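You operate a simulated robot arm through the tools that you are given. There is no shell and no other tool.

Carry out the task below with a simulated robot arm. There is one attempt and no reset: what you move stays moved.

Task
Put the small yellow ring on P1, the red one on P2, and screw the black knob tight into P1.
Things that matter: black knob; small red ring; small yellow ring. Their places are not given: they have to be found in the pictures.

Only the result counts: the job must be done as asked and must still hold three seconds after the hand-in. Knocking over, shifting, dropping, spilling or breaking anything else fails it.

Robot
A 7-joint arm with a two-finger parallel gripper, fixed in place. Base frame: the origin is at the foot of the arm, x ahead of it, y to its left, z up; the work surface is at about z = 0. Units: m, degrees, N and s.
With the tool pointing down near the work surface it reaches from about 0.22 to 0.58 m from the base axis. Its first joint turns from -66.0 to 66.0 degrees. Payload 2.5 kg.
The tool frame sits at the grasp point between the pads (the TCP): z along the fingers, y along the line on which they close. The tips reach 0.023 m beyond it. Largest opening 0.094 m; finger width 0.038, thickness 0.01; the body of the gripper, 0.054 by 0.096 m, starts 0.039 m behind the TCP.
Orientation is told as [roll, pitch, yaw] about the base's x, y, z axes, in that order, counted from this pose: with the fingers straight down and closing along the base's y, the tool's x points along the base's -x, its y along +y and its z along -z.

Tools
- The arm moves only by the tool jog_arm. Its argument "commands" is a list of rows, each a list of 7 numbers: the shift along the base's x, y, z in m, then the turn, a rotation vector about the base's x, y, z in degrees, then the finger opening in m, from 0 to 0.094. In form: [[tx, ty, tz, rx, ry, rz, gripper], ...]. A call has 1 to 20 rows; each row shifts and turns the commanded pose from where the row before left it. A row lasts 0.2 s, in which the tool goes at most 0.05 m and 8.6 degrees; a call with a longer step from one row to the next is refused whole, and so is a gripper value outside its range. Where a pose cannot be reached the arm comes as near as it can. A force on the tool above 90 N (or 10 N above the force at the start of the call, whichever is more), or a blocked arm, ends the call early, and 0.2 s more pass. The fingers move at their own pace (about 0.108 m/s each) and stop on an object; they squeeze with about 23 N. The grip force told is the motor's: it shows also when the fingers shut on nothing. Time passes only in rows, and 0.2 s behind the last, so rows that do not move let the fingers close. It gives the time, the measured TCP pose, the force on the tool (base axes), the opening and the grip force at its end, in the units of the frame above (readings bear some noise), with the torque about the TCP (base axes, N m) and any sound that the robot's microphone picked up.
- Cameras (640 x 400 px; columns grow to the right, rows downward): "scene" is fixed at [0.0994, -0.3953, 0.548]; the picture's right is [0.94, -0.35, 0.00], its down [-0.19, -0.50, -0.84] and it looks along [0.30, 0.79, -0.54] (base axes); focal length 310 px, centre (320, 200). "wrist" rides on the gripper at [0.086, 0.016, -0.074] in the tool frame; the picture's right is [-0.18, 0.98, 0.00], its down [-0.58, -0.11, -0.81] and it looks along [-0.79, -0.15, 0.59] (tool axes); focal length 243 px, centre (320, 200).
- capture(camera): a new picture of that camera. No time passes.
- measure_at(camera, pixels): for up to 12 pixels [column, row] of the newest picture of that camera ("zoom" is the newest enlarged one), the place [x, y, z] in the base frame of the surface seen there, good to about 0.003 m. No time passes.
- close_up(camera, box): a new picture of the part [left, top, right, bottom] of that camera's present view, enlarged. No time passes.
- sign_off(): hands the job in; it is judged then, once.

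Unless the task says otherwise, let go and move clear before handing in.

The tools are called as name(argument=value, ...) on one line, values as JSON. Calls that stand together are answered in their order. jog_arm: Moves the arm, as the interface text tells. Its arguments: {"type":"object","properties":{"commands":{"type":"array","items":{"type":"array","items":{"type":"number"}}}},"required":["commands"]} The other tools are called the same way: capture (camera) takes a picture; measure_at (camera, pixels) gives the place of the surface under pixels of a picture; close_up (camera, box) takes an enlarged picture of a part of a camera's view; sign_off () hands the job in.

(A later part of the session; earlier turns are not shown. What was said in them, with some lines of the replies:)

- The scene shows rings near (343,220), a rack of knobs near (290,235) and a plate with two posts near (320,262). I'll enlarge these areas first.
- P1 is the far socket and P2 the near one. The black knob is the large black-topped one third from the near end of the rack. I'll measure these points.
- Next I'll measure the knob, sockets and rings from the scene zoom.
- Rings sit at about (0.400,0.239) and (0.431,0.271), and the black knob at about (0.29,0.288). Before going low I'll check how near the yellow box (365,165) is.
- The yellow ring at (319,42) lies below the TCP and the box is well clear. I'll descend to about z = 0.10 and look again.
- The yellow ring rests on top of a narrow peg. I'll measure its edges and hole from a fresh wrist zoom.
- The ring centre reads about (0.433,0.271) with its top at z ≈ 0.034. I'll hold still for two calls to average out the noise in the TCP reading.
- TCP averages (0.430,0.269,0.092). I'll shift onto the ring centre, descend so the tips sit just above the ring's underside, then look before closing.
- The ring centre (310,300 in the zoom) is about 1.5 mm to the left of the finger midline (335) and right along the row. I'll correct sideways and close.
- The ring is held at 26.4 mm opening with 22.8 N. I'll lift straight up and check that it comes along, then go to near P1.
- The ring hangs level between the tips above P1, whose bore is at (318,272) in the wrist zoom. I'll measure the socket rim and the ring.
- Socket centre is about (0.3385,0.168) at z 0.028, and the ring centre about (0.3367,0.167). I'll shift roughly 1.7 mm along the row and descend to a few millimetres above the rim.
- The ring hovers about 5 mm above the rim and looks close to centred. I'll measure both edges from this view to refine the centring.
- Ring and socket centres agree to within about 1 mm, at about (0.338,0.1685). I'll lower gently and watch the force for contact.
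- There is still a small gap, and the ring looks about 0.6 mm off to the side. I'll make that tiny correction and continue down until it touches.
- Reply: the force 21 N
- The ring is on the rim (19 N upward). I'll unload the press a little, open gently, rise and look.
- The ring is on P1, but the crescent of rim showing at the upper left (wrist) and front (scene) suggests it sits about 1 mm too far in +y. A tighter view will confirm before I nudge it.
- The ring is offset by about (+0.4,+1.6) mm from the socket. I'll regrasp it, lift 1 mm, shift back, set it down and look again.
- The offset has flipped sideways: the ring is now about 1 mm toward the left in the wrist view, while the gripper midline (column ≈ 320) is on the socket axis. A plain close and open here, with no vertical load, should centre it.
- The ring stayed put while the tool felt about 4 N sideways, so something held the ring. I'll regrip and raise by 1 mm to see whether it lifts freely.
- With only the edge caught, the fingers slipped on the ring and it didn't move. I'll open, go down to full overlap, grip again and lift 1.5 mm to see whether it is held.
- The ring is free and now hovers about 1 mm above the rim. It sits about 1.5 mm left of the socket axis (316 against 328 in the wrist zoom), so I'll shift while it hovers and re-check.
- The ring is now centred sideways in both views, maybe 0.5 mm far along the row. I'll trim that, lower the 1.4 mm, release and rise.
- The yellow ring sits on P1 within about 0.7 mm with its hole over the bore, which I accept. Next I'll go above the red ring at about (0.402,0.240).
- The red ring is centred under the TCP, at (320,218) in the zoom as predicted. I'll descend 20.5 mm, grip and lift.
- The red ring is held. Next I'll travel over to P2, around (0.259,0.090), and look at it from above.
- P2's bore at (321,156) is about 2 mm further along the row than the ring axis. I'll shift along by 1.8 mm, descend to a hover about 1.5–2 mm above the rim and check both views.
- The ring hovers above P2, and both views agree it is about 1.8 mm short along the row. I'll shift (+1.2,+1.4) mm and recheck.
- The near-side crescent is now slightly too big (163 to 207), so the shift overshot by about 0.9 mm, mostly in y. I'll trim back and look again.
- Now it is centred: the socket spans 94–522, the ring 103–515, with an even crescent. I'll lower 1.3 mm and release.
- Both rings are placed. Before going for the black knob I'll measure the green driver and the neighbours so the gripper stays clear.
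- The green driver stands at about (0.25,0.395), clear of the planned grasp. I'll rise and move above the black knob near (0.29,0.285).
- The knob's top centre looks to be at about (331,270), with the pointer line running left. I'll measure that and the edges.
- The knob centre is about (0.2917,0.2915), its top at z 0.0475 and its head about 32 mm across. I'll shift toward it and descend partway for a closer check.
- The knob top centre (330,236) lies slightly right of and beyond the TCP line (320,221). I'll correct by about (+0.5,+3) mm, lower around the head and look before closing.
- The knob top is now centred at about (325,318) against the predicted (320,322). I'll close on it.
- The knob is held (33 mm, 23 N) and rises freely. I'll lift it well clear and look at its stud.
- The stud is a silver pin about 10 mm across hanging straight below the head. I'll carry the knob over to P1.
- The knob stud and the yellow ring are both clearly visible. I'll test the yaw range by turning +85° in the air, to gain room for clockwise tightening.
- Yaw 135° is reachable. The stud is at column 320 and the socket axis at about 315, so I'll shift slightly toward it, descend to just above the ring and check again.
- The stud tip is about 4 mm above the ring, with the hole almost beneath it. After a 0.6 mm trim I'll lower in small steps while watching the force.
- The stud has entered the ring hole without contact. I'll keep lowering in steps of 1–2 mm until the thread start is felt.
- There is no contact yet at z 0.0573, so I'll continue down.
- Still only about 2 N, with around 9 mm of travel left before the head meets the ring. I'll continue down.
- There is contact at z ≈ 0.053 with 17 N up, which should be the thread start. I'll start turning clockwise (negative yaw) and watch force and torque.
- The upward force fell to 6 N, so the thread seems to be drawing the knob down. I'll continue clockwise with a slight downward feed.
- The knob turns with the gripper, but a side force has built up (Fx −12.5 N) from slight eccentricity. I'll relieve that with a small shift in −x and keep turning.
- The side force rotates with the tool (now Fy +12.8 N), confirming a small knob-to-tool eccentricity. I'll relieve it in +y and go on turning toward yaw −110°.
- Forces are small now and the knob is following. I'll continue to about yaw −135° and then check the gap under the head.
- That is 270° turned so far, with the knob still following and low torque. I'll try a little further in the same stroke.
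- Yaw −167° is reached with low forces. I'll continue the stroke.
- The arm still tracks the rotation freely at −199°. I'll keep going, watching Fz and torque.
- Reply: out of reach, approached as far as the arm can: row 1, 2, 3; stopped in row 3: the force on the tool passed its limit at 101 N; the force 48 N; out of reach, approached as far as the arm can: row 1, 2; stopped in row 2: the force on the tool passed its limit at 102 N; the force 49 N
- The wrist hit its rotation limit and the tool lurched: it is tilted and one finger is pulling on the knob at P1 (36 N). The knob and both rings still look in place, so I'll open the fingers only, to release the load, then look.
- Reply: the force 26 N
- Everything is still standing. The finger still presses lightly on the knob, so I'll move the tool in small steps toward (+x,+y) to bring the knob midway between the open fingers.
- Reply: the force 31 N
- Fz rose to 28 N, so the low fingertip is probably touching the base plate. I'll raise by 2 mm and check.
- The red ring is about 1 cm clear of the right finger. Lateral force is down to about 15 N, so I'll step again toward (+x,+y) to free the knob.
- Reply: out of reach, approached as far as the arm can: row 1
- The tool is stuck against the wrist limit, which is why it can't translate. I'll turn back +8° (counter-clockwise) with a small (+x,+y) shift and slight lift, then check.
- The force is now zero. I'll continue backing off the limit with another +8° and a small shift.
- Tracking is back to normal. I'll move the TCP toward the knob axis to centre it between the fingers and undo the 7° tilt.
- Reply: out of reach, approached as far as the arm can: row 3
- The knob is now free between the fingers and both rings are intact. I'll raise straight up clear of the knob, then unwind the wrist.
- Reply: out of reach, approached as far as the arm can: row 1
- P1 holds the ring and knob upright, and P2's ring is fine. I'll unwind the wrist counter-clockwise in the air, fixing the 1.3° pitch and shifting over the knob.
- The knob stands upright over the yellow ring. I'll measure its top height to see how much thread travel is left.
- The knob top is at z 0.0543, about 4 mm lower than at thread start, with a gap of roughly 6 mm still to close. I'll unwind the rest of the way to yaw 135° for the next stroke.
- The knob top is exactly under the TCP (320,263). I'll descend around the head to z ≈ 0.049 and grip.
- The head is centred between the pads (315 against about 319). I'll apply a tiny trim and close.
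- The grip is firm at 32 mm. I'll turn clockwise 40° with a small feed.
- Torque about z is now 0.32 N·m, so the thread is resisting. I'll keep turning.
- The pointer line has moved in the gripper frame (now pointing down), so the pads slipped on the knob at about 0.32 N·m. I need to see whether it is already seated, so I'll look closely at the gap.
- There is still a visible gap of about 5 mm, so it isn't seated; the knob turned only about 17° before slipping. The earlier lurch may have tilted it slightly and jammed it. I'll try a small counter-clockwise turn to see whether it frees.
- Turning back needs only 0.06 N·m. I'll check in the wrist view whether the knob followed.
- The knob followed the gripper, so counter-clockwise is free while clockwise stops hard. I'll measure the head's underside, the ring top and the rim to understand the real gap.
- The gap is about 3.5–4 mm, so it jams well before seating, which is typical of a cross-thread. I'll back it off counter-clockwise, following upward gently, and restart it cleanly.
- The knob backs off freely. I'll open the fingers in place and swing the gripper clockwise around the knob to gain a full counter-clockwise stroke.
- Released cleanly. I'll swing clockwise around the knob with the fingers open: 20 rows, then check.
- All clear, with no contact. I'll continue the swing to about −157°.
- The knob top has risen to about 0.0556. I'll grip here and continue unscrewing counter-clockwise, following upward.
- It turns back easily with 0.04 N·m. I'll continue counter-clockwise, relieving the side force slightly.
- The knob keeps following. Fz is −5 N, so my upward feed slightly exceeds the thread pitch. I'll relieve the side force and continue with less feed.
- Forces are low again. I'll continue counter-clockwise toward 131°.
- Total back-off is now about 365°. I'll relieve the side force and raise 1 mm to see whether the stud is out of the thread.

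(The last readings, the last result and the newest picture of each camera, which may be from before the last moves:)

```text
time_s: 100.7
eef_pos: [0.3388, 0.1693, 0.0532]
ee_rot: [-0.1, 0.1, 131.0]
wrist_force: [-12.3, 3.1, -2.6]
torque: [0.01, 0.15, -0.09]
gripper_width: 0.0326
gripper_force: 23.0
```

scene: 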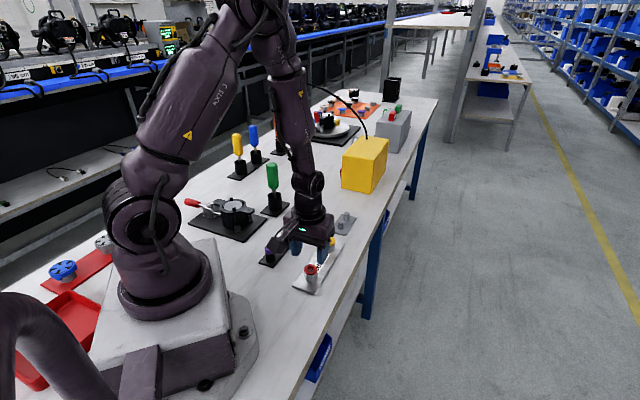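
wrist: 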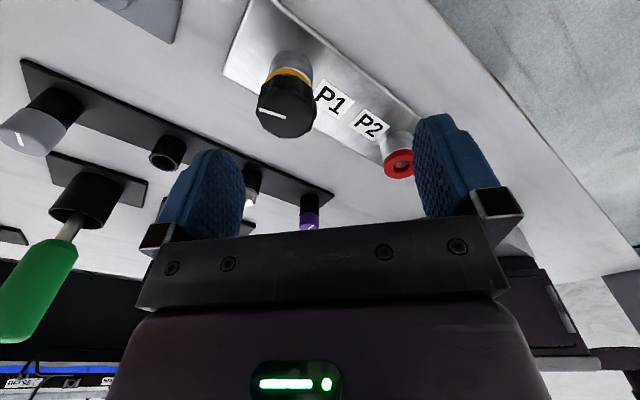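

Fz is only −2.6 N after a 1 mm rise, so it is lifting. I'll raise a bit more and relieve the side force further.

jog_arm(commands=[[-0.0008, 0.0002, 0.0005, 0, 0, 0, 0.02], [-0.0006, 0.0002, 0.0005, 0, 0, 0, 0.02], [0, 0, 0, 0, 0, 0, 0.02]])

close_up(camera="wrist", box=[220, 90, 420, 215])

close_up(camera="scene", box=[325, 225, 357, 257])

```text
time_s: 101.5
eef_pos: [0.3377, 0.1701, 0.0543]
ee_rot: [-0.2, 0.1, 131.1]
wrist_force: [0.5, 0.1, -0.6]
torque: [0.02, 0.04, 0.0]
gripper_width: 0.0327
gripper_force: 23.4
```

```text
3.20 times, centred on (320, 152) of wrist
```

zoom: 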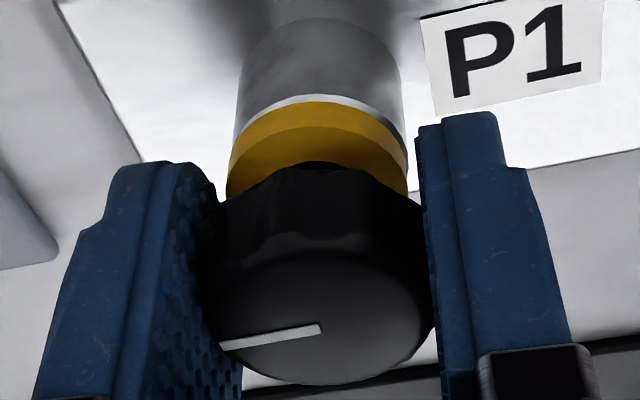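

```text
12.50 times, centred on (341, 241) of scene
```

zoom: 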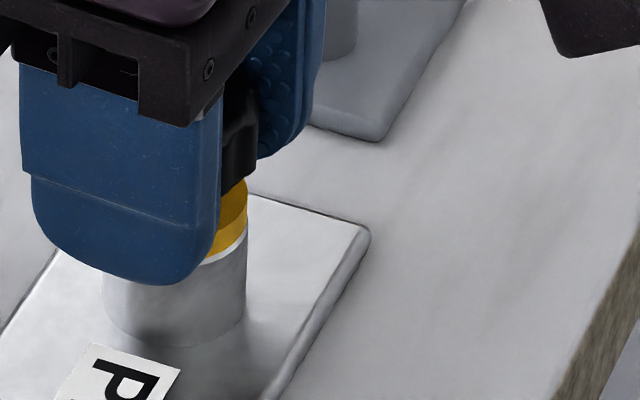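

The stud is free (all forces about zero). While engaged, the TCP averaged (0.3393,0.1700), so that is the socket axis. I'll average a few readings here before re-centring.

jog_arm(commands=[[0, 0, 0, 0, 0, 0, 0.02]])

jog_arm(commands=[[0, 0, 0, 0, 0, 0, 0.02]])

jog_arm(commands=[[0, 0, 0, 0, 0, 0, 0.02]])

```text
time_s: 101.9
eef_pos: [0.3392, 0.1688, 0.0556]
ee_rot: [0.0, 0.2, 131.1]
wrist_force: [0.0, -0.7, 0.7]
torque: [-0.01, -0.01, -0.02]
gripper_width: 0.0326
gripper_force: 23.2
```

```text
time_s: 102.3
eef_pos: [0.3376, 0.1706, 0.0534]
ee_rot: [-0.1, 0.1, 131.1]
wrist_force: [1.3, -0.7, -0.4]
torque: [0.01, -0.04, 0.03]
gripper_width: 0.0325
gripper_force: 23.0
```

```text
time_s: 102.7
eef_pos: [0.3372, 0.1705, 0.055]
ee_rot: [-0.1, 0.1, 131.1]
wrist_force: [1.3, -1.4, -0.8]
torque: [-0.04, -0.02, 0.02]
gripper_width: 0.0323
gripper_force: 23.2
```

The knob is free and roughly over the axis. To get rid of any tilt in the grip, I'll lower it to rest lightly in the bore, let go so it can right itself, then look.

jog_arm(commands=[[0.0004, 0, -0.001, 0, 0, 0, 0.02], [0, 0, -0.0008, 0, 0, 0, 0.02]])

```text
time_s: 103.3
eef_pos: [0.3385, 0.1709, 0.0527]
ee_rot: [-0.2, 0.3, 131.0]
wrist_force: [9.1, -6.5, -0.4]
torque: [-0.13, -0.09, -0.01]
gripper_width: 0.0323
gripper_force: 22.9
```

The side force (9,−6.5) N shows the stud touching the bore wall, so the axis is a bit toward (+x,−y). I'll shift that way.

jog_arm(commands=[[0.0008, -0.0006, 0, 0, 0, 0, 0.02], [0.0004, -0.0003, 0, 0, 0, 0, 0.02]])

```text
time_s: 103.9
eef_pos: [0.3399, 0.17, 0.0524]
ee_rot: [-0.1, 0.1, 131.1]
wrist_force: [6.4, -5.2, -0.1]
torque: [-0.09, -0.08, 0.01]
gripper_width: 0.0323
gripper_force: 22.6
```

The force is dropping slowly, so I'll continue in the same direction.

jog_arm(commands=[[0.001, -0.0008, 0, 0, 0, 0, 0.02], [0.0005, -0.0004, 0, 0, 0, 0, 0.02]])

```text
time_s: 104.5
eef_pos: [0.3404, 0.1701, 0.053]
ee_rot: [0.0, 0.0, 131.2]
wrist_force: [-2.5, 2.7, 0.7]
torque: [0.01, 0.05, -0.03]
gripper_width: 0.0322
gripper_force: 23.0
```

The side force is now nearly balanced. I'll open the fingers, let the knob settle and look at it.

jog_arm(commands=[[-0.0004, 0.0003, 0, 0, 0, 0, 0.02], [0, 0, 0, 0, 0, 0, 0.03], [0, 0, 0, 0, 0, 0, 0.045], [0, 0, 0, 0, 0, 0, 0.056], [0, 0, 0, 0, 0, 0, 0.056]])

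close_up(camera="wrist", box=[220, 90, 420, 215])

close_up(camera="scene", box=[325, 225, 357, 257])

```text
time_s: 105.7
eef_pos: [0.3416, 0.1695, 0.0522]
ee_rot: [-0.1, 0.1, 131.1]
wrist_force: [0.6, 0.2, 0.0]
torque: [-0.01, 0.0, 0.01]
gripper_width: 0.0559
gripper_force: 0.1
```

```text
3.20 times, centred on (320, 152) of wrist
```

zoom: 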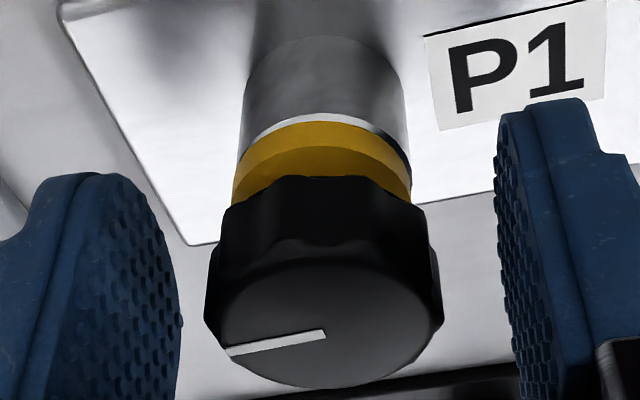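

```text
12.50 times, centred on (341, 241) of scene
```

zoom: 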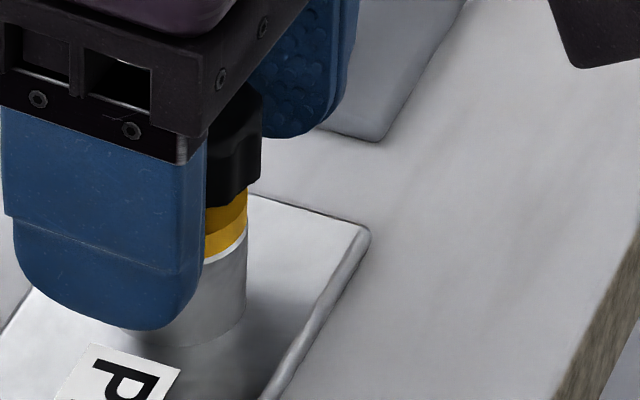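

The knob now stands upright and concentric with the socket (head 204–442, socket 240–406). I'll trim 0.4 mm, regrip and look for tilt or side force.

jog_arm(commands=[[-0.0003, -0.0003, 0, 0, 0, 0, 0.05], [0, 0, 0, 0, 0, 0, 0.04], [0, 0, 0, 0, 0, 0, 0.03], [0, 0, 0, 0, 0, 0, 0.02], [0, 0, 0, 0, 0, 0, 0.02]])

```text
time_s: 106.9
eef_pos: [0.3409, 0.1689, 0.0521]
ee_rot: [0.0, 0.0, 131.1]
wrist_force: [0.3, -0.1, 0.0]
torque: [0.03, -0.01, 0.0]
gripper_width: 0.0325
gripper_force: 22.7
```

The grip is unloaded in every direction. I'll turn clockwise with a light feed.

jog_arm(commands=[[0, 0, -0.0001, 0, 0, -8, 0.02], [0, 0, -0.0001, 0, 0, -8, 0.02], [0, 0, -0.0001, 0, 0, -8, 0.02], [0, 0, -0.0001, 0, 0, -8, 0.02]])

```text
time_s: 107.9
eef_pos: [0.3387, 0.1686, 0.0516]
ee_rot: [0.0, 0.0, 99.0]
wrist_force: [-2.3, 3.2, 0.3]
torque: [0.04, 0.03, 0.04]
gripper_width: 0.0324
gripper_force: 23.0
```

Forces are small. Continuing.

jog_arm(commands=[[0, 0, -0.0001, 0, 0, -8, 0.02], [0, 0, -0.0001, 0, 0, -8, 0.02], [0, 0, -0.0001, 0, 0, -8, 0.02], [0, 0, -0.0001, 0, 0, -8, 0.02], [0, 0, -0.0001, 0, 0, -8, 0.02], [0, 0, -0.0001, 0, 0, -8, 0.02]])

```text
time_s: 109.3
eef_pos: [0.3382, 0.1682, 0.0512]
ee_rot: [0.1, 0.2, 51.0]
wrist_force: [-22.0, 0.8, 6.4]
torque: [0.02, 0.21, 0.07]
gripper_width: 0.0325
gripper_force: 22.7
```

Fx has jumped to −22 N. I'll look before doing anything else.

close_up(camera="wrist", box=[220, 90, 420, 215])

close_up(camera="scene", box=[325, 225, 357, 257])

```text
3.20 times, centred on (320, 152) of wrist
```

zoom: 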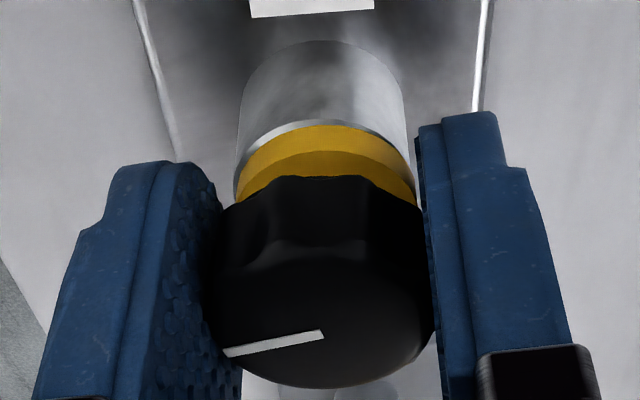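

```text
12.50 times, centred on (341, 241) of scene
```

zoom: 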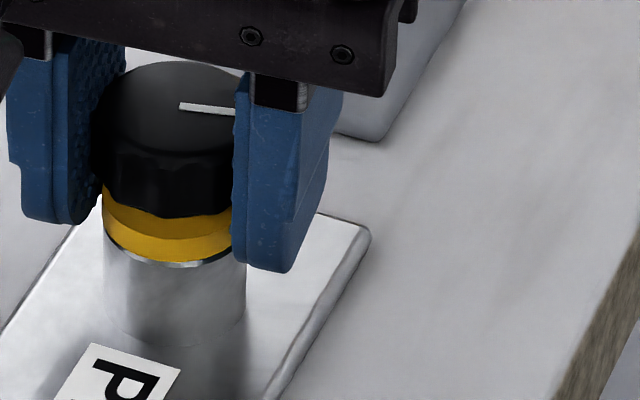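

Everything still looks concentric, so the command itself is off. I'll shift the command in −x to relieve the load without turning.

jog_arm(commands=[[-0.001, 0, 0, 0, 0, 0, 0.02], [-0.001, 0, 0, 0, 0, 0, 0.02]])

```text
time_s: 109.9
eef_pos: [0.3377, 0.1686, 0.0521]
ee_rot: [-0.1, 0.0, 51.1]
wrist_force: [-14.0, 1.8, 2.4]
torque: [0.0, 0.19, 0.0]
gripper_width: 0.0324
gripper_force: 22.8
```

The pictures show what is wrong: my grips held the knob about 2 mm off the tool axis (along tool x), so turning makes it wobble and bind. I'll let go and calibrate the centring by viewing the knob from two opposite yaws.

jog_arm(commands=[[-0.001, 0, 0, 0, 0, 0, 0.02], [-0.001, 0, 0, 0, 0, 0, 0.03], [0, 0, 0, 0, 0, 0, 0.045], [0, 0, 0, 0, 0, 0, 0.06], [0, 0, 0, 0, 0, 0, 0.06], [0, 0, 0, 0, 0, 0, 0.06]])

close_up(camera="wrist", box=[220, 90, 420, 215])

close_up(camera="scene", box=[325, 225, 357, 257])

measure_at(camera="zoom", pixels=[[175, 80], [150, 100], [190, 100], [200, 80], [170, 120], [175, 135], [130, 100], [160, 90]])

```text
time_s: 111.3
eef_pos: [0.3365, 0.1694, 0.0508]
ee_rot: [-0.2, 0.0, 51.1]
wrist_force: [0.5, 0.2, -0.6]
torque: [0.02, 0.03, -0.02]
gripper_width: 0.0599
gripper_force: 0.0
```

```text
3.20 times, centred on (320, 152) of wrist
```

zoom: 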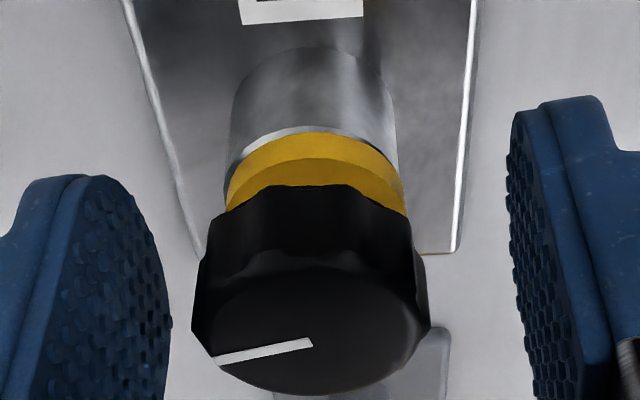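

```text
12.50 times, centred on (341, 241) of scene
```

zoom: 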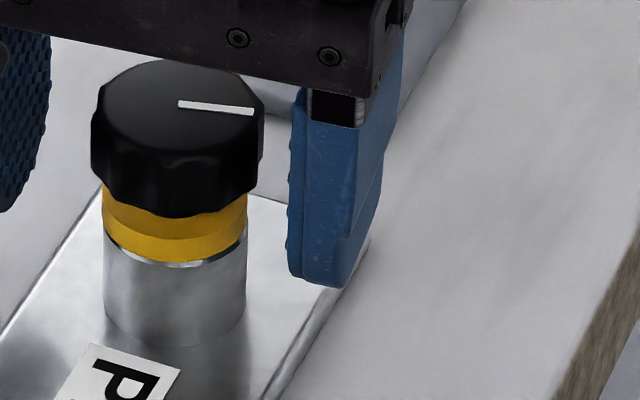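

```text
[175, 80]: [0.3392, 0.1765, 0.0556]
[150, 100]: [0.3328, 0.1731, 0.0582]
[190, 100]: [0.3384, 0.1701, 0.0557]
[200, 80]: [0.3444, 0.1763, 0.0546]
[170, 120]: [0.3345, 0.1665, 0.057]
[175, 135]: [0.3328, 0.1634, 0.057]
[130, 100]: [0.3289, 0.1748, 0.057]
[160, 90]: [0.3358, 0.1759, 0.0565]
```

With the fingers open the knob stands upright at top z ≈ 0.0566. Next I'll swing 180° around it for the opposite view.

jog_arm(commands=[[0.003, 0.0015, 0, 0, 0, -8.5, 0.064], [0, 0, 0, 0, 0, -8.5, 0.064], [0, 0, 0, 0, 0, -8.5, 0.064], [0, 0, 0, 0, 0, -8.5, 0.064], [0, 0, 0, 0, 0, -8.5, 0.064], [0, 0, 0, 0, 0, -8.5, 0.064], [0, 0, 0, 0, 0, -8.5, 0.064], [0, 0, 0, 0, 0, -8.5, 0.064], [0, 0, 0, 0, 0, -8.5, 0.064], [0, 0, 0, 0, 0, 0, 0.064]])

close_up(camera="wrist", box=[220, 90, 420, 215])

```text
time_s: 113.5
eef_pos: [0.3384, 0.1696, 0.0507]
ee_rot: [-0.2, 0.2, -25.5]
wrist_force: [0.8, -0.1, -0.4]
torque: [0.0, 0.0, -0.03]
gripper_width: 0.0638
gripper_force: 0.0
```

```text
3.20 times, centred on (320, 152) of wrist
```

zoom: 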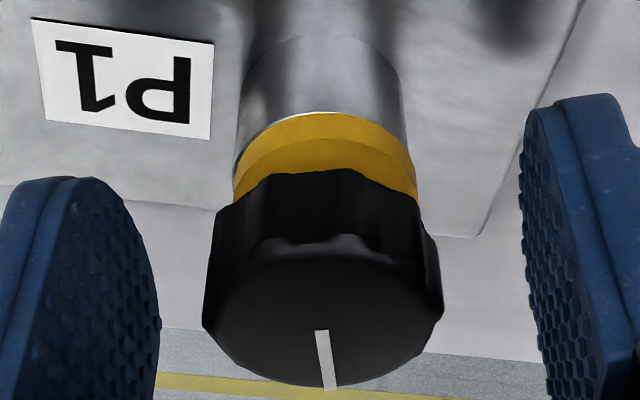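

At yaw −25° the head spans 202–443 with its lower edge at row 389. I'll take further views along the swing with the same commanded TCP.

jog_arm(commands=[[0, 0, 0, 0, 0, -8.5, 0.064], [0, 0, 0, 0, 0, -8.5, 0.064], [0, 0, 0, 0, 0, -8.5, 0.064], [0, 0, 0, 0, 0, -8.5, 0.064], [0, 0, 0, 0, 0, -8.5, 0.064], [0, 0, 0, 0, 0, -8.5, 0.064], [0, 0, 0, 0, 0, -8.5, 0.064], [0, 0, 0, 0, 0, -8.5, 0.064], [0, 0, 0, 0, 0, 0, 0.064]])

close_up(camera="wrist", box=[220, 90, 420, 215])

jog_arm(commands=[[0, 0, 0, 0, 0, -8.5, 0.064], [0, 0, 0, 0, 0, -8.5, 0.064], [0, 0, 0, 0, 0, -8.5, 0.064], [0, 0, 0, 0, 0, -8.5, 0.064], [0, 0, 0, 0, 0, -8.5, 0.064], [0, 0, 0, 0, 0, -8.5, 0.064], [0, 0, 0, 0, 0, -8.5, 0.064], [0, 0, 0, 0, 0, -8.5, 0.064], [0, 0, 0, 0, 0, 0, 0.064]])

close_up(camera="wrist", box=[220, 90, 420, 215])

```text
time_s: 115.5
eef_pos: [0.3394, 0.1709, 0.0521]
ee_rot: [-0.1, -0.1, -93.7]
wrist_force: [1.1, 0.0, 0.5]
torque: [0.03, -0.01, 0.0]
gripper_width: 0.0642
gripper_force: 0.0
```

```text
3.20 times, centred on (320, 152) of wrist
```

zoom: 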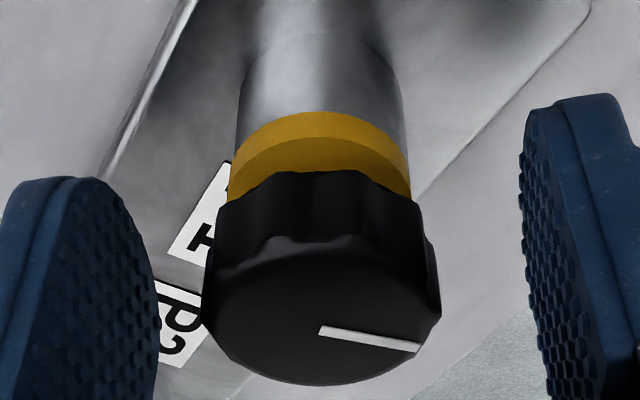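

```text
time_s: 117.5
eef_pos: [0.3389, 0.1709, 0.0528]
ee_rot: [0.0, 0.1, -161.5]
wrist_force: [1.5, -0.4, 0.1]
torque: [-0.01, 0.0, 0.01]
gripper_width: 0.0637
gripper_force: 0.0
```

```text
3.20 times, centred on (320, 152) of wrist
```

zoom: 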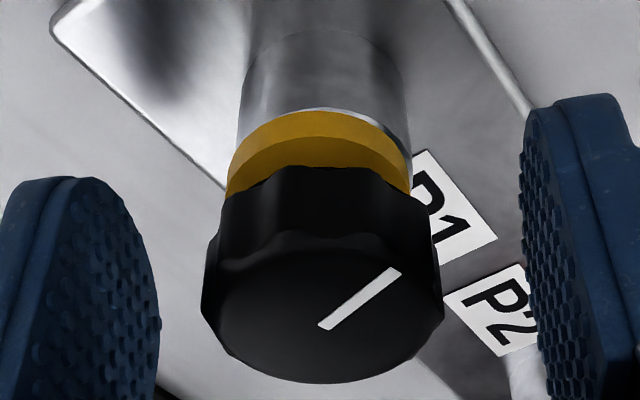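

All three views show the head centred at column 322, with row 386±3, so the commanded TCP is now on the knob axis, about (0.339,0.1705). I'll swing back counter-clockwise to yaw ≈ 130° with fingers open and grip there.

jog_arm(commands=[[0, 0, 0, 0, 0, 8.4, 0.064], [0, 0, 0, 0, 0, 8.4, 0.064], [0, 0, 0, 0, 0, 8.4, 0.064], [0, 0, 0, 0, 0, 8.4, 0.064], [0, 0, 0, 0, 0, 8.4, 0.064], [0, 0, 0, 0, 0, 8.4, 0.064], [0, 0, 0, 0, 0, 8.4, 0.064], [0, 0, 0, 0, 0, 8.4, 0.064], [0, 0, 0, 0, 0, 8.4, 0.064], [0, 0, 0, 0, 0, 8.4, 0.064], [0, 0, 0, 0, 0, 8.4, 0.064], [0, 0, 0, 0, 0, 8.4, 0.064], [0, 0, 0, 0, 0, 8.4, 0.064], [0, 0, 0, 0, 0, 8.4, 0.064], [0, 0, 0, 0, 0, 8.4, 0.064], [0, 0, 0, 0, 0, 8.4, 0.064], [0, 0, 0, 0, 0, 8.4, 0.064], [0, 0, 0, 0, 0, 8.4, 0.064], [0, 0, 0, 0, 0, 8.4, 0.064], [0, 0, 0, 0, 0, 8.4, 0.064]])

jog_arm(commands=[[0, 0, 0, 0, 0, 8.4, 0.064], [0, 0, 0, 0, 0, 8.4, 0.064], [0, 0, 0, 0, 0, 8.4, 0.064], [0, 0, 0, 0, 0, 8.4, 0.064], [0, 0, 0, 0, 0, 8.4, 0.064], [0, 0, 0, 0, 0, 8.4, 0.064], [0, 0, 0, 0, 0, 8.4, 0.064], [0, 0, 0, 0, 0, 8.4, 0.064], [0, 0, 0, 0, 0, 8.4, 0.064], [0, 0, 0, 0, 0, 8.4, 0.064], [0, 0, 0, 0, 0, 8.4, 0.064], [0, 0, 0, 0, 0, 8.4, 0.064], [0, 0, 0, 0, 0, 8.4, 0.064], [0, 0, 0, 0, 0, 8.4, 0.064], [0, 0, 0, 0, 0, 0, 0.06]])

close_up(camera="wrist", box=[220, 90, 420, 215])

```text
time_s: 121.7
eef_pos: [0.3392, 0.1705, 0.0511]
ee_rot: [-0.2, 0.0, 6.9]
wrist_force: [0.2, -0.4, 0.4]
torque: [-0.02, -0.01, 0.04]
gripper_width: 0.0639
gripper_force: 0.0
```

```text
time_s: 124.9
eef_pos: [0.3389, 0.1704, 0.0505]
ee_rot: [-0.1, 0.0, 124.5]
wrist_force: [0.6, 0.5, 0.7]
torque: [0.0, -0.02, 0.01]
gripper_width: 0.0599
gripper_force: 0.0
```

```text
3.20 times, centred on (320, 152) of wrist
```

zoom: 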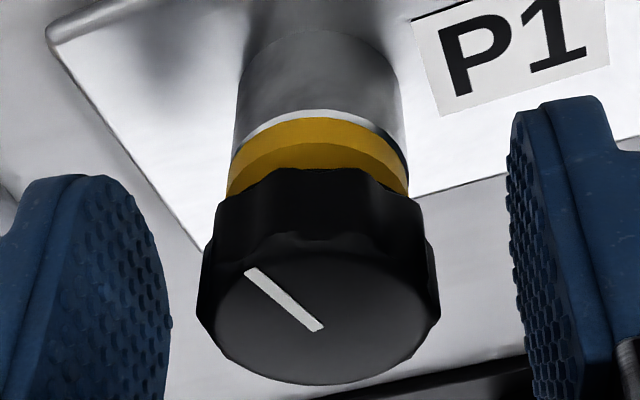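

Centred within about 0.5 mm from this side too. I'll trim 0.3 mm in +x and close the grip.

jog_arm(commands=[[0.0003, 0, 0, 0, 0, 0, 0.05], [0, 0, 0, 0, 0, 0, 0.04], [0, 0, 0, 0, 0, 0, 0.03], [0, 0, 0, 0, 0, 0, 0.02], [0, 0, 0, 0, 0, 0, 0.02]])

```text
time_s: 126.1
eef_pos: [0.3398, 0.1711, 0.0508]
ee_rot: [-0.1, 0.2, 124.3]
wrist_force: [-1.4, -1.0, 0.7]
torque: [0.03, 0.0, -0.01]
gripper_width: 0.0321
gripper_force: 22.7
```

The grip is nearly force-free. I'll turn clockwise 40° with a light feed.

jog_arm(commands=[[0, 0, -8e-05, 0, 0, -8, 0.02], [0, 0, -8e-05, 0, 0, -8, 0.02], [0, 0, -8e-05, 0, 0, -8, 0.02], [0, 0, -8e-05, 0, 0, -8, 0.02], [0, 0, -8e-05, 0, 0, -8, 0.02]])

close_up(camera="wrist", box=[220, 90, 420, 215])

```text
time_s: 127.3
eef_pos: [0.3388, 0.1692, 0.0525]
ee_rot: [-0.3, 0.0, 84.2]
wrist_force: [5.4, -2.8, -3.1]
torque: [-0.01, -0.06, 0.06]
gripper_width: 0.0321
gripper_force: 23.0
```

```text
3.20 times, centred on (320, 152) of wrist
```

zoom: 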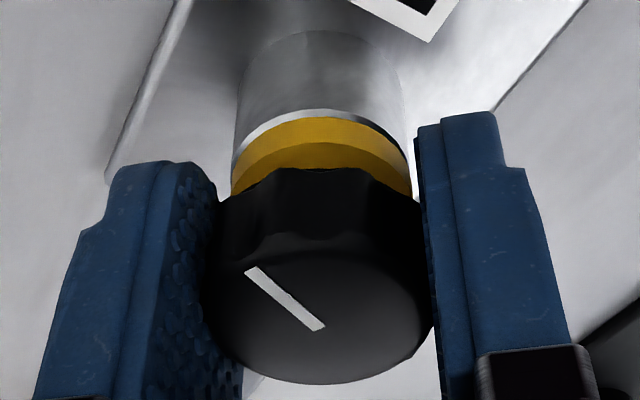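

It turns freely (0.06 N·m) and even pulls down slightly (Fz −3 N). Continuing with a bit more feed.

jog_arm(commands=[[0.0003, -0.0001, -0.00013, 0, 0, -8, 0.02], [0.0002, -0.0001, -0.00013, 0, 0, -8, 0.02], [0, 0, -0.00013, 0, 0, -8, 0.02], [0, 0, -0.00013, 0, 0, -8, 0.02], [0, 0, -0.00013, 0, 0, -8, 0.02], [0, 0, -0.00013, 0, 0, -8, 0.02]])

```text
time_s: 128.7
eef_pos: [0.3396, 0.1705, 0.0503]
ee_rot: [-0.1, 0.0, 36.1]
wrist_force: [0.9, 0.7, -0.4]
torque: [-0.03, -0.03, -0.01]
gripper_width: 0.0322
gripper_force: 22.9
```

Forces are near zero. Continuing clockwise.

jog_arm(commands=[[0, 0, -0.00012, 0, 0, -8, 0.02], [0, 0, -0.00012, 0, 0, -8, 0.02], [0, 0, -0.00012, 0, 0, -8, 0.02], [0, 0, -0.00012, 0, 0, -8, 0.02], [0, 0, -0.00012, 0, 0, -8, 0.02], [0, 0, -0.00012, 0, 0, -8, 0.02]])

```text
time_s: 130.1
eef_pos: [0.3398, 0.1698, 0.0504]
ee_rot: [-0.1, 0.2, -11.9]
wrist_force: [-4.3, 1.4, 0.1]
torque: [0.08, 0.0, 0.06]
gripper_width: 0.0325
gripper_force: 22.9
```

jog_arm(commands=[[-0.0002, 0.0001, -0.00012, 0, 0, -8, 0.02], [-0.0002, 0.0001, -0.00012, 0, 0, -8, 0.02], [0, 0, -0.00012, 0, 0, -8, 0.02], [0, 0, -0.00012, 0, 0, -8, 0.02], [0, 0, -0.00012, 0, 0, -8, 0.02], [0, 0, -0.00012, 0, 0, -8, 0.02]])

close_up(camera="wrist", box=[220, 90, 420, 215])

```text
time_s: 131.5
eef_pos: [0.3396, 0.1692, 0.0487]
ee_rot: [-0.1, 0.1, -59.9]
wrist_force: [-3.3, 0.1, 0.7]
torque: [0.02, 0.02, 0.0]
gripper_width: 0.0322
gripper_force: 23.6
```

```text
3.20 times, centred on (320, 152) of wrist
```

zoom: 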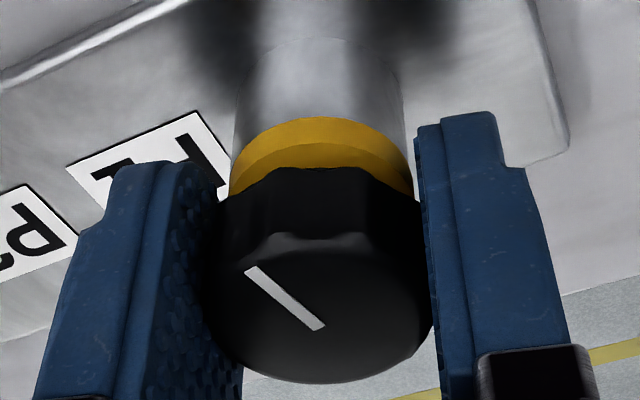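

Smooth now: pointer fixed in the gripper, forces small, TCP descending. Continuing toward −156°.

jog_arm(commands=[[-0.0001, 0, -0.00012, 0, 0, -8, 0.02], [-0.0001, 0, -0.00012, 0, 0, -8, 0.02], [0, 0, -0.00012, 0, 0, -8, 0.02], [0, 0, -0.00012, 0, 0, -8, 0.02], [0, 0, -0.00012, 0, 0, -8, 0.02], [0, 0, -0.00012, 0, 0, -8, 0.02]])

```text
time_s: 132.9
eef_pos: [0.3401, 0.1694, 0.0484]
ee_rot: [0.1, 0.0, -107.9]
wrist_force: [-0.6, -5.6, 3.6]
torque: [-0.07, 0.05, 0.0]
gripper_width: 0.0325
gripper_force: 22.6
```

jog_arm(commands=[[0, -0.0002, -0.0001, 0, 0, -8, 0.02], [0, -0.0002, -0.0001, 0, 0, -8, 0.02], [0, -0.0001, -0.0001, 0, 0, -8, 0.02], [0, 0, -0.0001, 0, 0, -8, 0.02], [0, 0, -0.0001, 0, 0, -8, 0.02], [0, 0, -0.0001, 0, 0, -8, 0.02]])

close_up(camera="wrist", box=[220, 90, 420, 215])

close_up(camera="scene", box=[325, 225, 357, 257])

```text
time_s: 134.3
eef_pos: [0.3388, 0.1702, 0.0479]
ee_rot: [-0.1, 0.0, -156.0]
wrist_force: [-5.8, -6.3, 9.5]
torque: [-0.13, 0.07, 0.01]
gripper_width: 0.0324
gripper_force: 22.7
```

```text
3.20 times, centred on (320, 152) of wrist
```

zoom: 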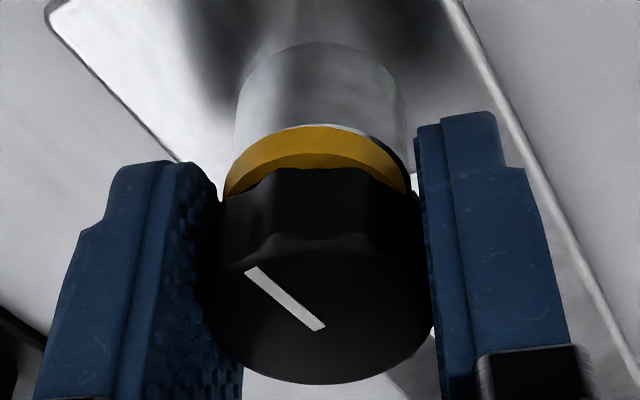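

```text
12.50 times, centred on (341, 241) of scene
```

zoom: 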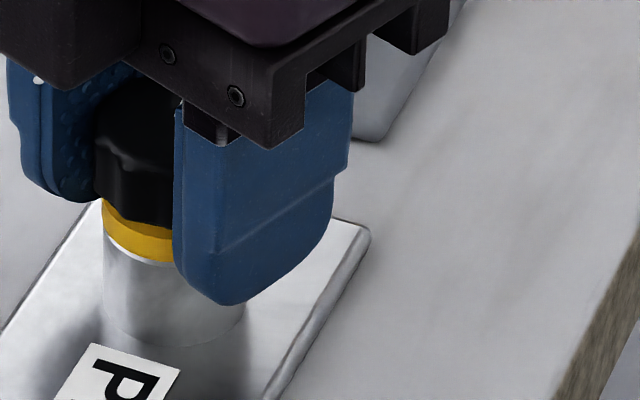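

360° done this time with no jam (torque 0.01 N·m), and the gap is closing. I'll go two more rows, then open and swing back for the next stroke.

jog_arm(commands=[[-0.0004, -0.0004, 0, 0, 0, -8, 0.02], [-0.0003, -0.0003, 0, 0, 0, -8, 0.02]])

jog_arm(commands=[[0.0003, 0.0003, 0, 0, 0, 0, 0.03], [0.0004, 0.0004, 0, 0, 0, 0, 0.045], [0, 0, 0, 0, 0, 0, 0.06], [0, 0, 0, 0, 0, 0, 0.064]])

close_up(camera="wrist", box=[220, 90, 420, 215])

close_up(camera="scene", box=[325, 225, 357, 257])

```text
time_s: 134.9
eef_pos: [0.3392, 0.1697, 0.0491]
ee_rot: [0.0, 0.0, -171.9]
wrist_force: [2.4, -0.4, 0.4]
torque: [-0.05, -0.01, 0.29]
gripper_width: 0.0328
gripper_force: 22.6
```

```text
time_s: 135.9
eef_pos: [0.3386, 0.1693, 0.048]
ee_rot: [0.0, 0.2, -171.8]
wrist_force: [0.1, 0.2, -0.3]
torque: [0.0, 0.01, 0.02]
gripper_width: 0.064
gripper_force: 0.1
```

```text
3.20 times, centred on (320, 152) of wrist
```

zoom: 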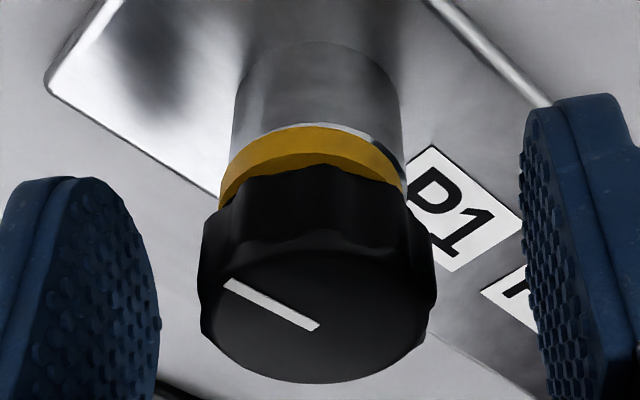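

```text
12.50 times, centred on (341, 241) of scene
```

zoom: 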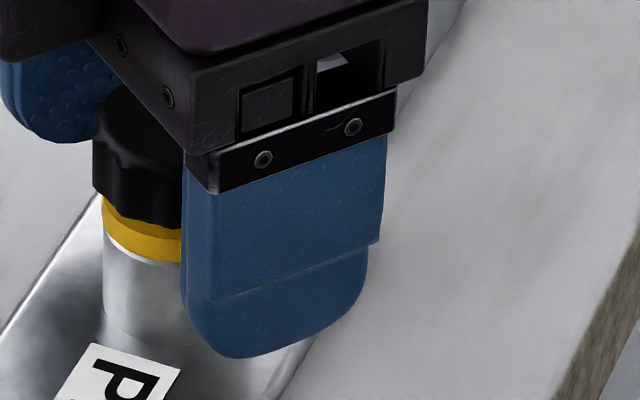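

Near the end torque rose to 0.29 N·m again, at about the same total angle as before. I'll lift the gripper clear and measure exactly where the knob now stands.

jog_arm(commands=[[0, 0, 0.02, 0, 0, 4, 0.07], [0, 0, 0.03, 0, 0, 8, 0.07], [0, 0, 0.03, 0, 0, 8, 0.07], [0, 0, 0, 0, 0, 8, 0.07], [0, 0, 0, 0, 0, 8, 0.07]])

close_up(camera="scene", box=[325, 225, 357, 257])

measure_at(camera="zoom", pixels=[[175, 90], [150, 105], [200, 105], [175, 120], [175, 150], [175, 180], [175, 200], [175, 212], [175, 225], [175, 240], [175, 255], [175, 268]])

close_up(camera="wrist", box=[220, 10, 420, 135])

```text
time_s: 137.1
eef_pos: [0.3387, 0.1685, 0.1261]
ee_rot: [-0.1, 0.0, -135.6]
wrist_force: [0.5, -0.1, -0.6]
torque: [0.02, 0.01, 0.0]
gripper_width: 0.0701
gripper_force: 0.1
```

```text
12.50 times, centred on (341, 241) of scene
```

zoom: 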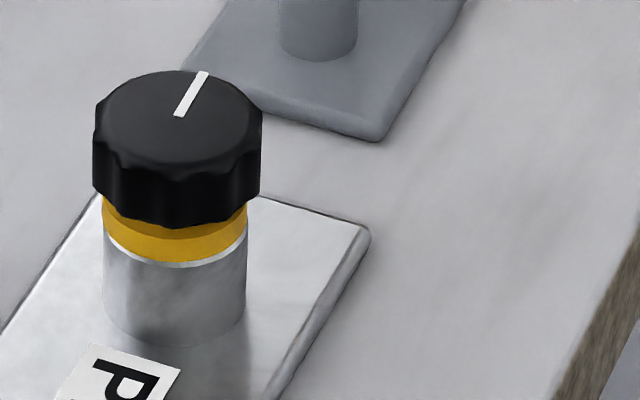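

```text
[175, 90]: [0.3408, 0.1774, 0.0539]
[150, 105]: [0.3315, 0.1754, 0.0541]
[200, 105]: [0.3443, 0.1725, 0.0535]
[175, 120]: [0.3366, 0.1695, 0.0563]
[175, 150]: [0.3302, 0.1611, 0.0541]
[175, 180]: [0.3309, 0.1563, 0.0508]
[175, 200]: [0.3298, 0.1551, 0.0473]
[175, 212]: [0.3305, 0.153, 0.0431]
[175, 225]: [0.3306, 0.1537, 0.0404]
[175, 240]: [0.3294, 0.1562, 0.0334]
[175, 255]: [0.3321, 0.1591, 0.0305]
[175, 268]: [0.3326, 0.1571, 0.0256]
```

```text
3.20 times, centred on (320, 72) of wrist
```

zoom: 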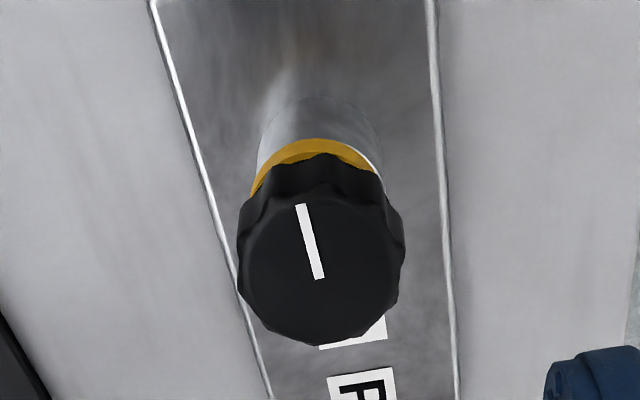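

The knob again stops with its top at 0.0543 and the same pointer angle, so this is a repeatable stop, possibly a hidden shoulder under the head resting on the ring. I'll check the empty rack holder's height to work out the knob's geometry.

close_up(camera="scene", box=[278, 190, 322, 234])

capture(camera="scene")

```text
9.09 times, centred on (300, 212) of scene
```

zoom: 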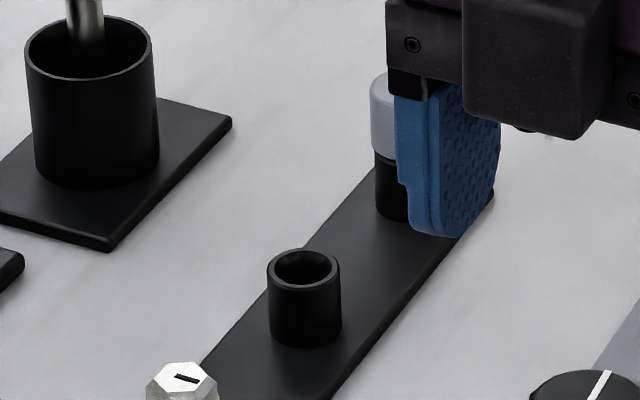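

```text
taken
```

scene: 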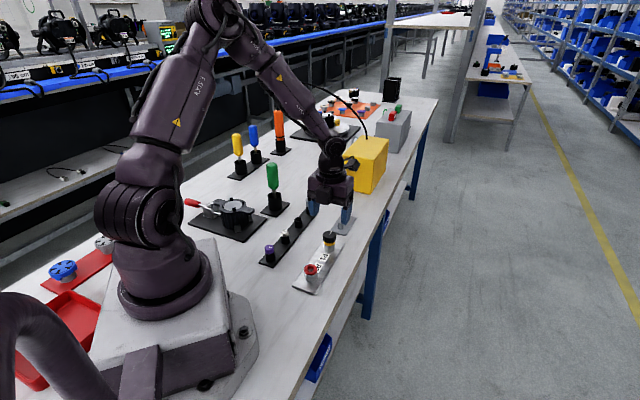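

close_up(camera="scene", box=[286, 208, 314, 236])

measure_at(camera="zoom", pixels=[[261, 140], [320, 170], [378, 150], [320, 110], [320, 185], [320, 260], [270, 160], [370, 165], [320, 95]])

```text
14.29 times, centred on (300, 222) of scene
```

zoom: 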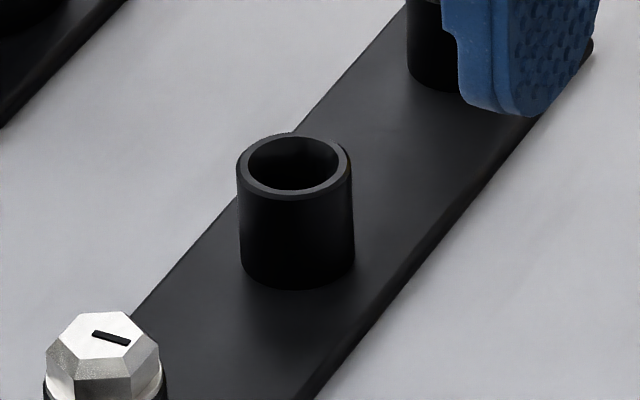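

```text
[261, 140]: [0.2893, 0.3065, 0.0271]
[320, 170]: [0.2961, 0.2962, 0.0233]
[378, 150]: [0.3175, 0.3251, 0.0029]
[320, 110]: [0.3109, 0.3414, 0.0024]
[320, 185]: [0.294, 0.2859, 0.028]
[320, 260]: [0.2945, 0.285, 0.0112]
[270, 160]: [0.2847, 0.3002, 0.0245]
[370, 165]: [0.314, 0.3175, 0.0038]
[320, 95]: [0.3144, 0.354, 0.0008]
```

The holder rim is at z 0.028, so in the rack the knob's top sat 19.5 mm above its support. On P1 it now sits 20 mm above the ring top, so a hidden shoulder is bearing on the ring and the knob is seated. I'll regrip for a final firm tightening, unwinding in the air first.

jog_arm(commands=[[0, 0, 0, 0, 0, 8.5, 0.064], [0, 0, 0, 0, 0, 8.5, 0.064], [0, 0, 0, 0, 0, 8.5, 0.064], [0, 0, 0, 0, 0, 8.5, 0.064], [0, 0, 0, 0, 0, 8.5, 0.064], [0, 0, 0, 0, 0, 8.5, 0.064], [0, 0, 0, 0, 0, 8.5, 0.064], [0, 0, 0, 0, 0, 8.5, 0.064], [0, 0, 0, 0, 0, 8.5, 0.064], [0, 0, 0, 0, 0, 8.5, 0.064], [0, 0, 0, 0, 0, 8.5, 0.064], [0, 0, 0, 0, 0, 8.5, 0.064], [0, 0, 0, 0, 0, 8.5, 0.064], [0, 0, 0, 0, 0, 8.5, 0.064], [0, 0, 0, 0, 0, 8.5, 0.064], [0, 0, 0, 0, 0, 8.5, 0.064], [0, 0, 0, 0, 0, 8.5, 0.064], [0, 0, 0, 0, 0, 8.5, 0.064], [0, 0, 0, 0, 0, 8.5, 0.064], [0, 0, 0, 0, 0, 8.5, 0.064]])

close_up(camera="wrist", box=[220, 10, 420, 135])

```text
time_s: 141.3
eef_pos: [0.34, 0.1689, 0.1284]
ee_rot: [-0.1, 0.1, 34.5]
wrist_force: [0.2, -0.8, 0.6]
torque: [0.0, 0.0, -0.02]
gripper_width: 0.0643
gripper_force: 0.1
```

```text
3.20 times, centred on (320, 72) of wrist
```

zoom: 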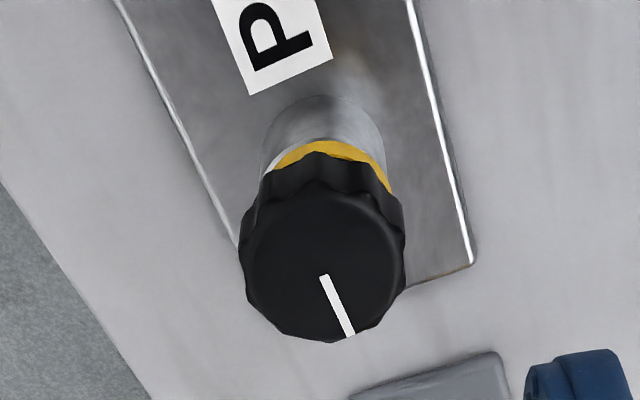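

The knob is centred again (columns 239–405). I'll descend around the head in steps.

jog_arm(commands=[[0, 0, -0.03, 0, 0, 0, 0.06], [0, 0, -0.025, 0, 0, 0, 0.06], [0, 0, -0.015, 0, 0, 0, 0.06], [0, 0, -0.01, 0, 0, 0, 0.06], [0, 0, 0, 0, 0, 0, 0.06]])

close_up(camera="wrist", box=[220, 90, 420, 215])

```text
time_s: 142.5
eef_pos: [0.34, 0.1677, 0.0469]
ee_rot: [-0.1, 0.0, 34.2]
wrist_force: [-0.3, 0.1, 0.4]
torque: [-0.02, -0.01, -0.01]
gripper_width: 0.0601
gripper_force: 0.0
```

```text
3.20 times, centred on (320, 152) of wrist
```

zoom: 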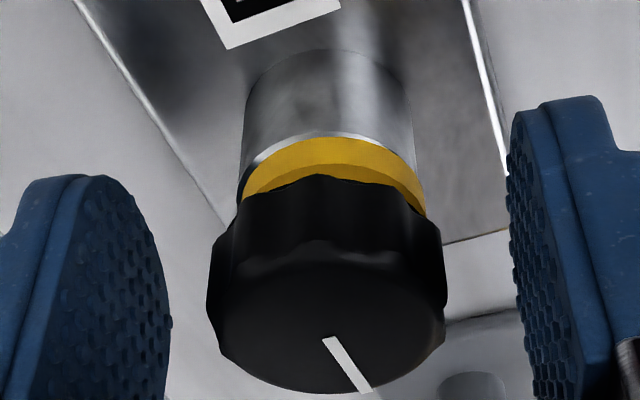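

The TCP is about 1.3 mm short in y (head centre 326, row 393, reading y 0.1677). I'll correct and grip.

jog_arm(commands=[[0.0004, 0.0013, 0, 0, 0, 0, 0.06], [0, 0, 0, 0, 0, 0, 0.045], [0, 0, 0, 0, 0, 0, 0.03], [0, 0, 0, 0, 0, 0, 0.02], [0, 0, 0, 0, 0, 0, 0.02]])

```text
time_s: 143.7
eef_pos: [0.3404, 0.1697, 0.0482]
ee_rot: [0.1, 0.0, 34.1]
wrist_force: [0.9, -1.5, 0.7]
torque: [-0.01, -0.02, -0.01]
gripper_width: 0.0327
gripper_force: 23.2
```

The grip is unloaded. I'll tighten clockwise in small increments and watch the torque.

jog_arm(commands=[[0, 0, 0, 0, 0, -6, 0.02], [0, 0, 0, 0, 0, -6, 0.02], [0, 0, 0, 0, 0, -6, 0.02]])

close_up(camera="wrist", box=[220, 90, 420, 215])

```text
time_s: 144.5
eef_pos: [0.3412, 0.1707, 0.0469]
ee_rot: [-0.2, 0.0, 16.1]
wrist_force: [3.5, -4.2, -1.7]
torque: [0.0, -0.01, 0.46]
gripper_width: 0.0325
gripper_force: 22.8
```

```text
3.20 times, centred on (320, 152) of wrist
```

zoom: 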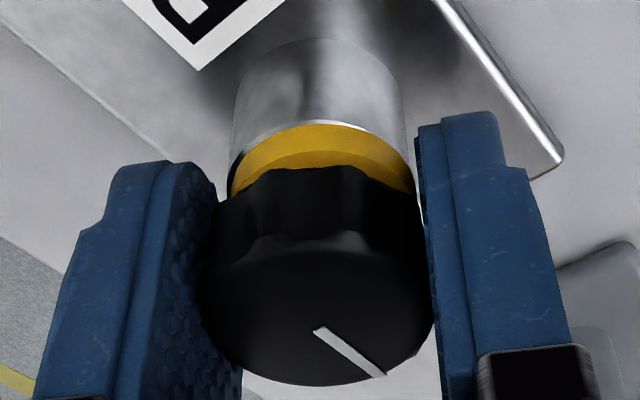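

Torque reaches 0.46 N·m now. One more increment to make sure it holds tight.

jog_arm(commands=[[0, 0, 0, 0, 0, -6, 0.02], [0, 0, 0, 0, 0, -6, 0.02], [0, 0, 0, 0, 0, -6, 0.02]])

close_up(camera="wrist", box=[220, 90, 420, 215])

close_up(camera="scene", box=[325, 225, 357, 257])

```text
time_s: 145.3
eef_pos: [0.3398, 0.1701, 0.0472]
ee_rot: [-0.2, 0.0, -2.0]
wrist_force: [3.0, -9.7, -0.5]
torque: [-0.07, -0.02, 0.24]
gripper_width: 0.0323
gripper_force: 23.2
```

```text
3.20 times, centred on (320, 152) of wrist
```

zoom: 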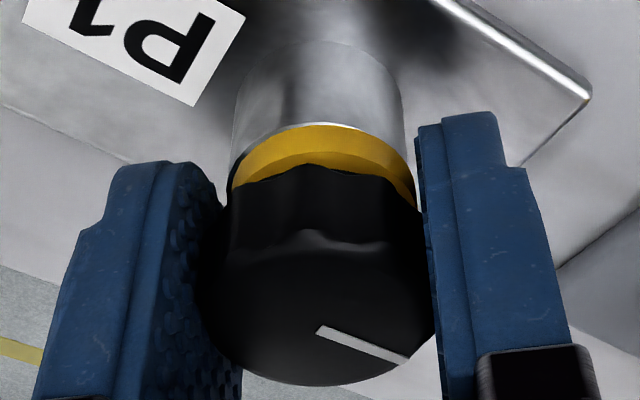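

```text
12.50 times, centred on (341, 241) of scene
```

zoom: 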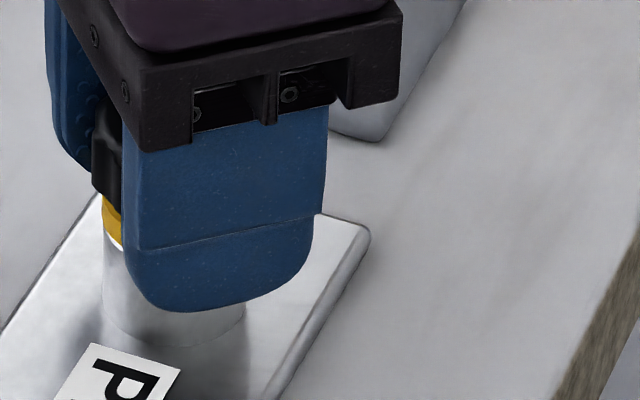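

The pads slip on the knob while it stays put, so it is tight. I'll relieve the side load slightly, open and rise straight up.

jog_arm(commands=[[0, 0, 0, 0, 0, 0, 0.03], [0, 0, 0, 0, 0, 0, 0.045], [0, 0, 0, 0, 0, 0, 0.06], [0, 0, 0, 0, 0, 0, 0.06], [0, 0, 0.02, 0, 0, 0, 0.06], [0, 0, 0.03, 0, 0, 0, 0.06], [0, 0, 0.04, 0, 0, 0, 0.06], [0, 0, 0.04, 0, 0, 0, 0.06]])

close_up(camera="scene", box=[325, 225, 357, 257])

close_up(camera="scene", box=[250, 180, 370, 300])

```text
time_s: 147.1
eef_pos: [0.3404, 0.1707, 0.1791]
ee_rot: [-0.1, 0.0, -1.7]
wrist_force: [1.0, -0.2, 0.3]
torque: [0.01, -0.03, 0.03]
gripper_width: 0.0599
gripper_force: 0.1
```

```text
12.50 times, centred on (341, 241) of scene
```

zoom: 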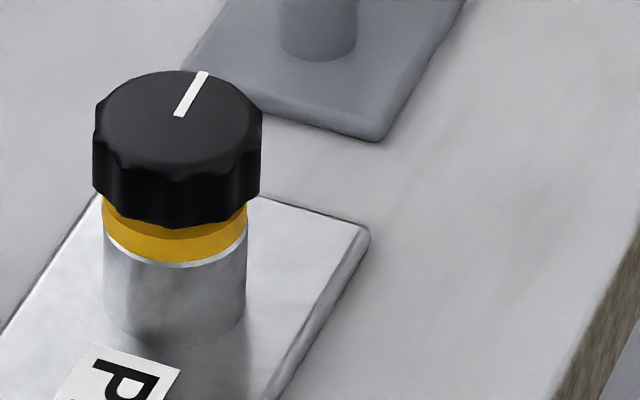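

```text
3.33 times, centred on (310, 240) of scene
```

zoom: 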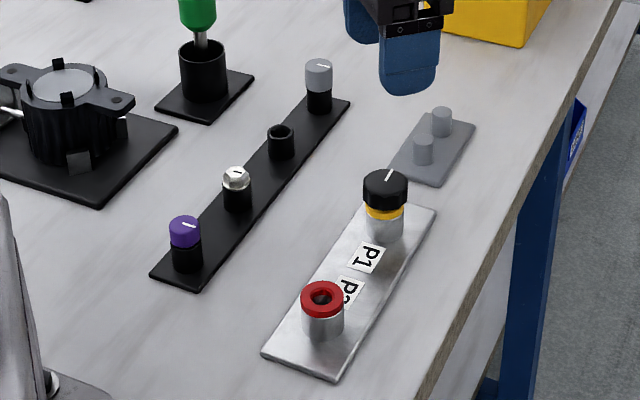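

The pointer didn't move at all under 0.46 N·m, so the black knob is tight on P1 with the yellow ring under it. The red ring sits centred on P2, everything else is unchanged and the arm is clear, so I'll hand in.

sign_off()

```text
The job is handed in.
```

I handed the job in with the yellow ring on P1, the red ring on P2 and the black knob screwed tight into P1. I have not seen the verdict on it.

- **Knob:** it stopped with its top about 20 mm above the ring, matching the 19.5 mm it stood above its rack holder. A gap of about 4 mm stays visible under the head. I take it to be a shoulder under the head bearing on the ring, which I inferred from those heights and did not see.
- **Tightness:** in the final tightening the torque peaked at 0.46 N·m. The pads slipped and the pointer did not move.
- **Yellow ring:** when I placed it, it sat about 0.7 mm off the P1 axis.
- **Wrist limit:** during the first tightening the wrist reached its rotation limit and the tool lurched. It pulled on P1 with about 100 N before the call stopped itself. In the pictures afterwards nothing had shifted or fallen. I then unscrewed the knob and rethreaded it with the tool centred.

In the last pictures the other knobs, the plates and the parts around them were where they started. The gripper was open and clear above P1.
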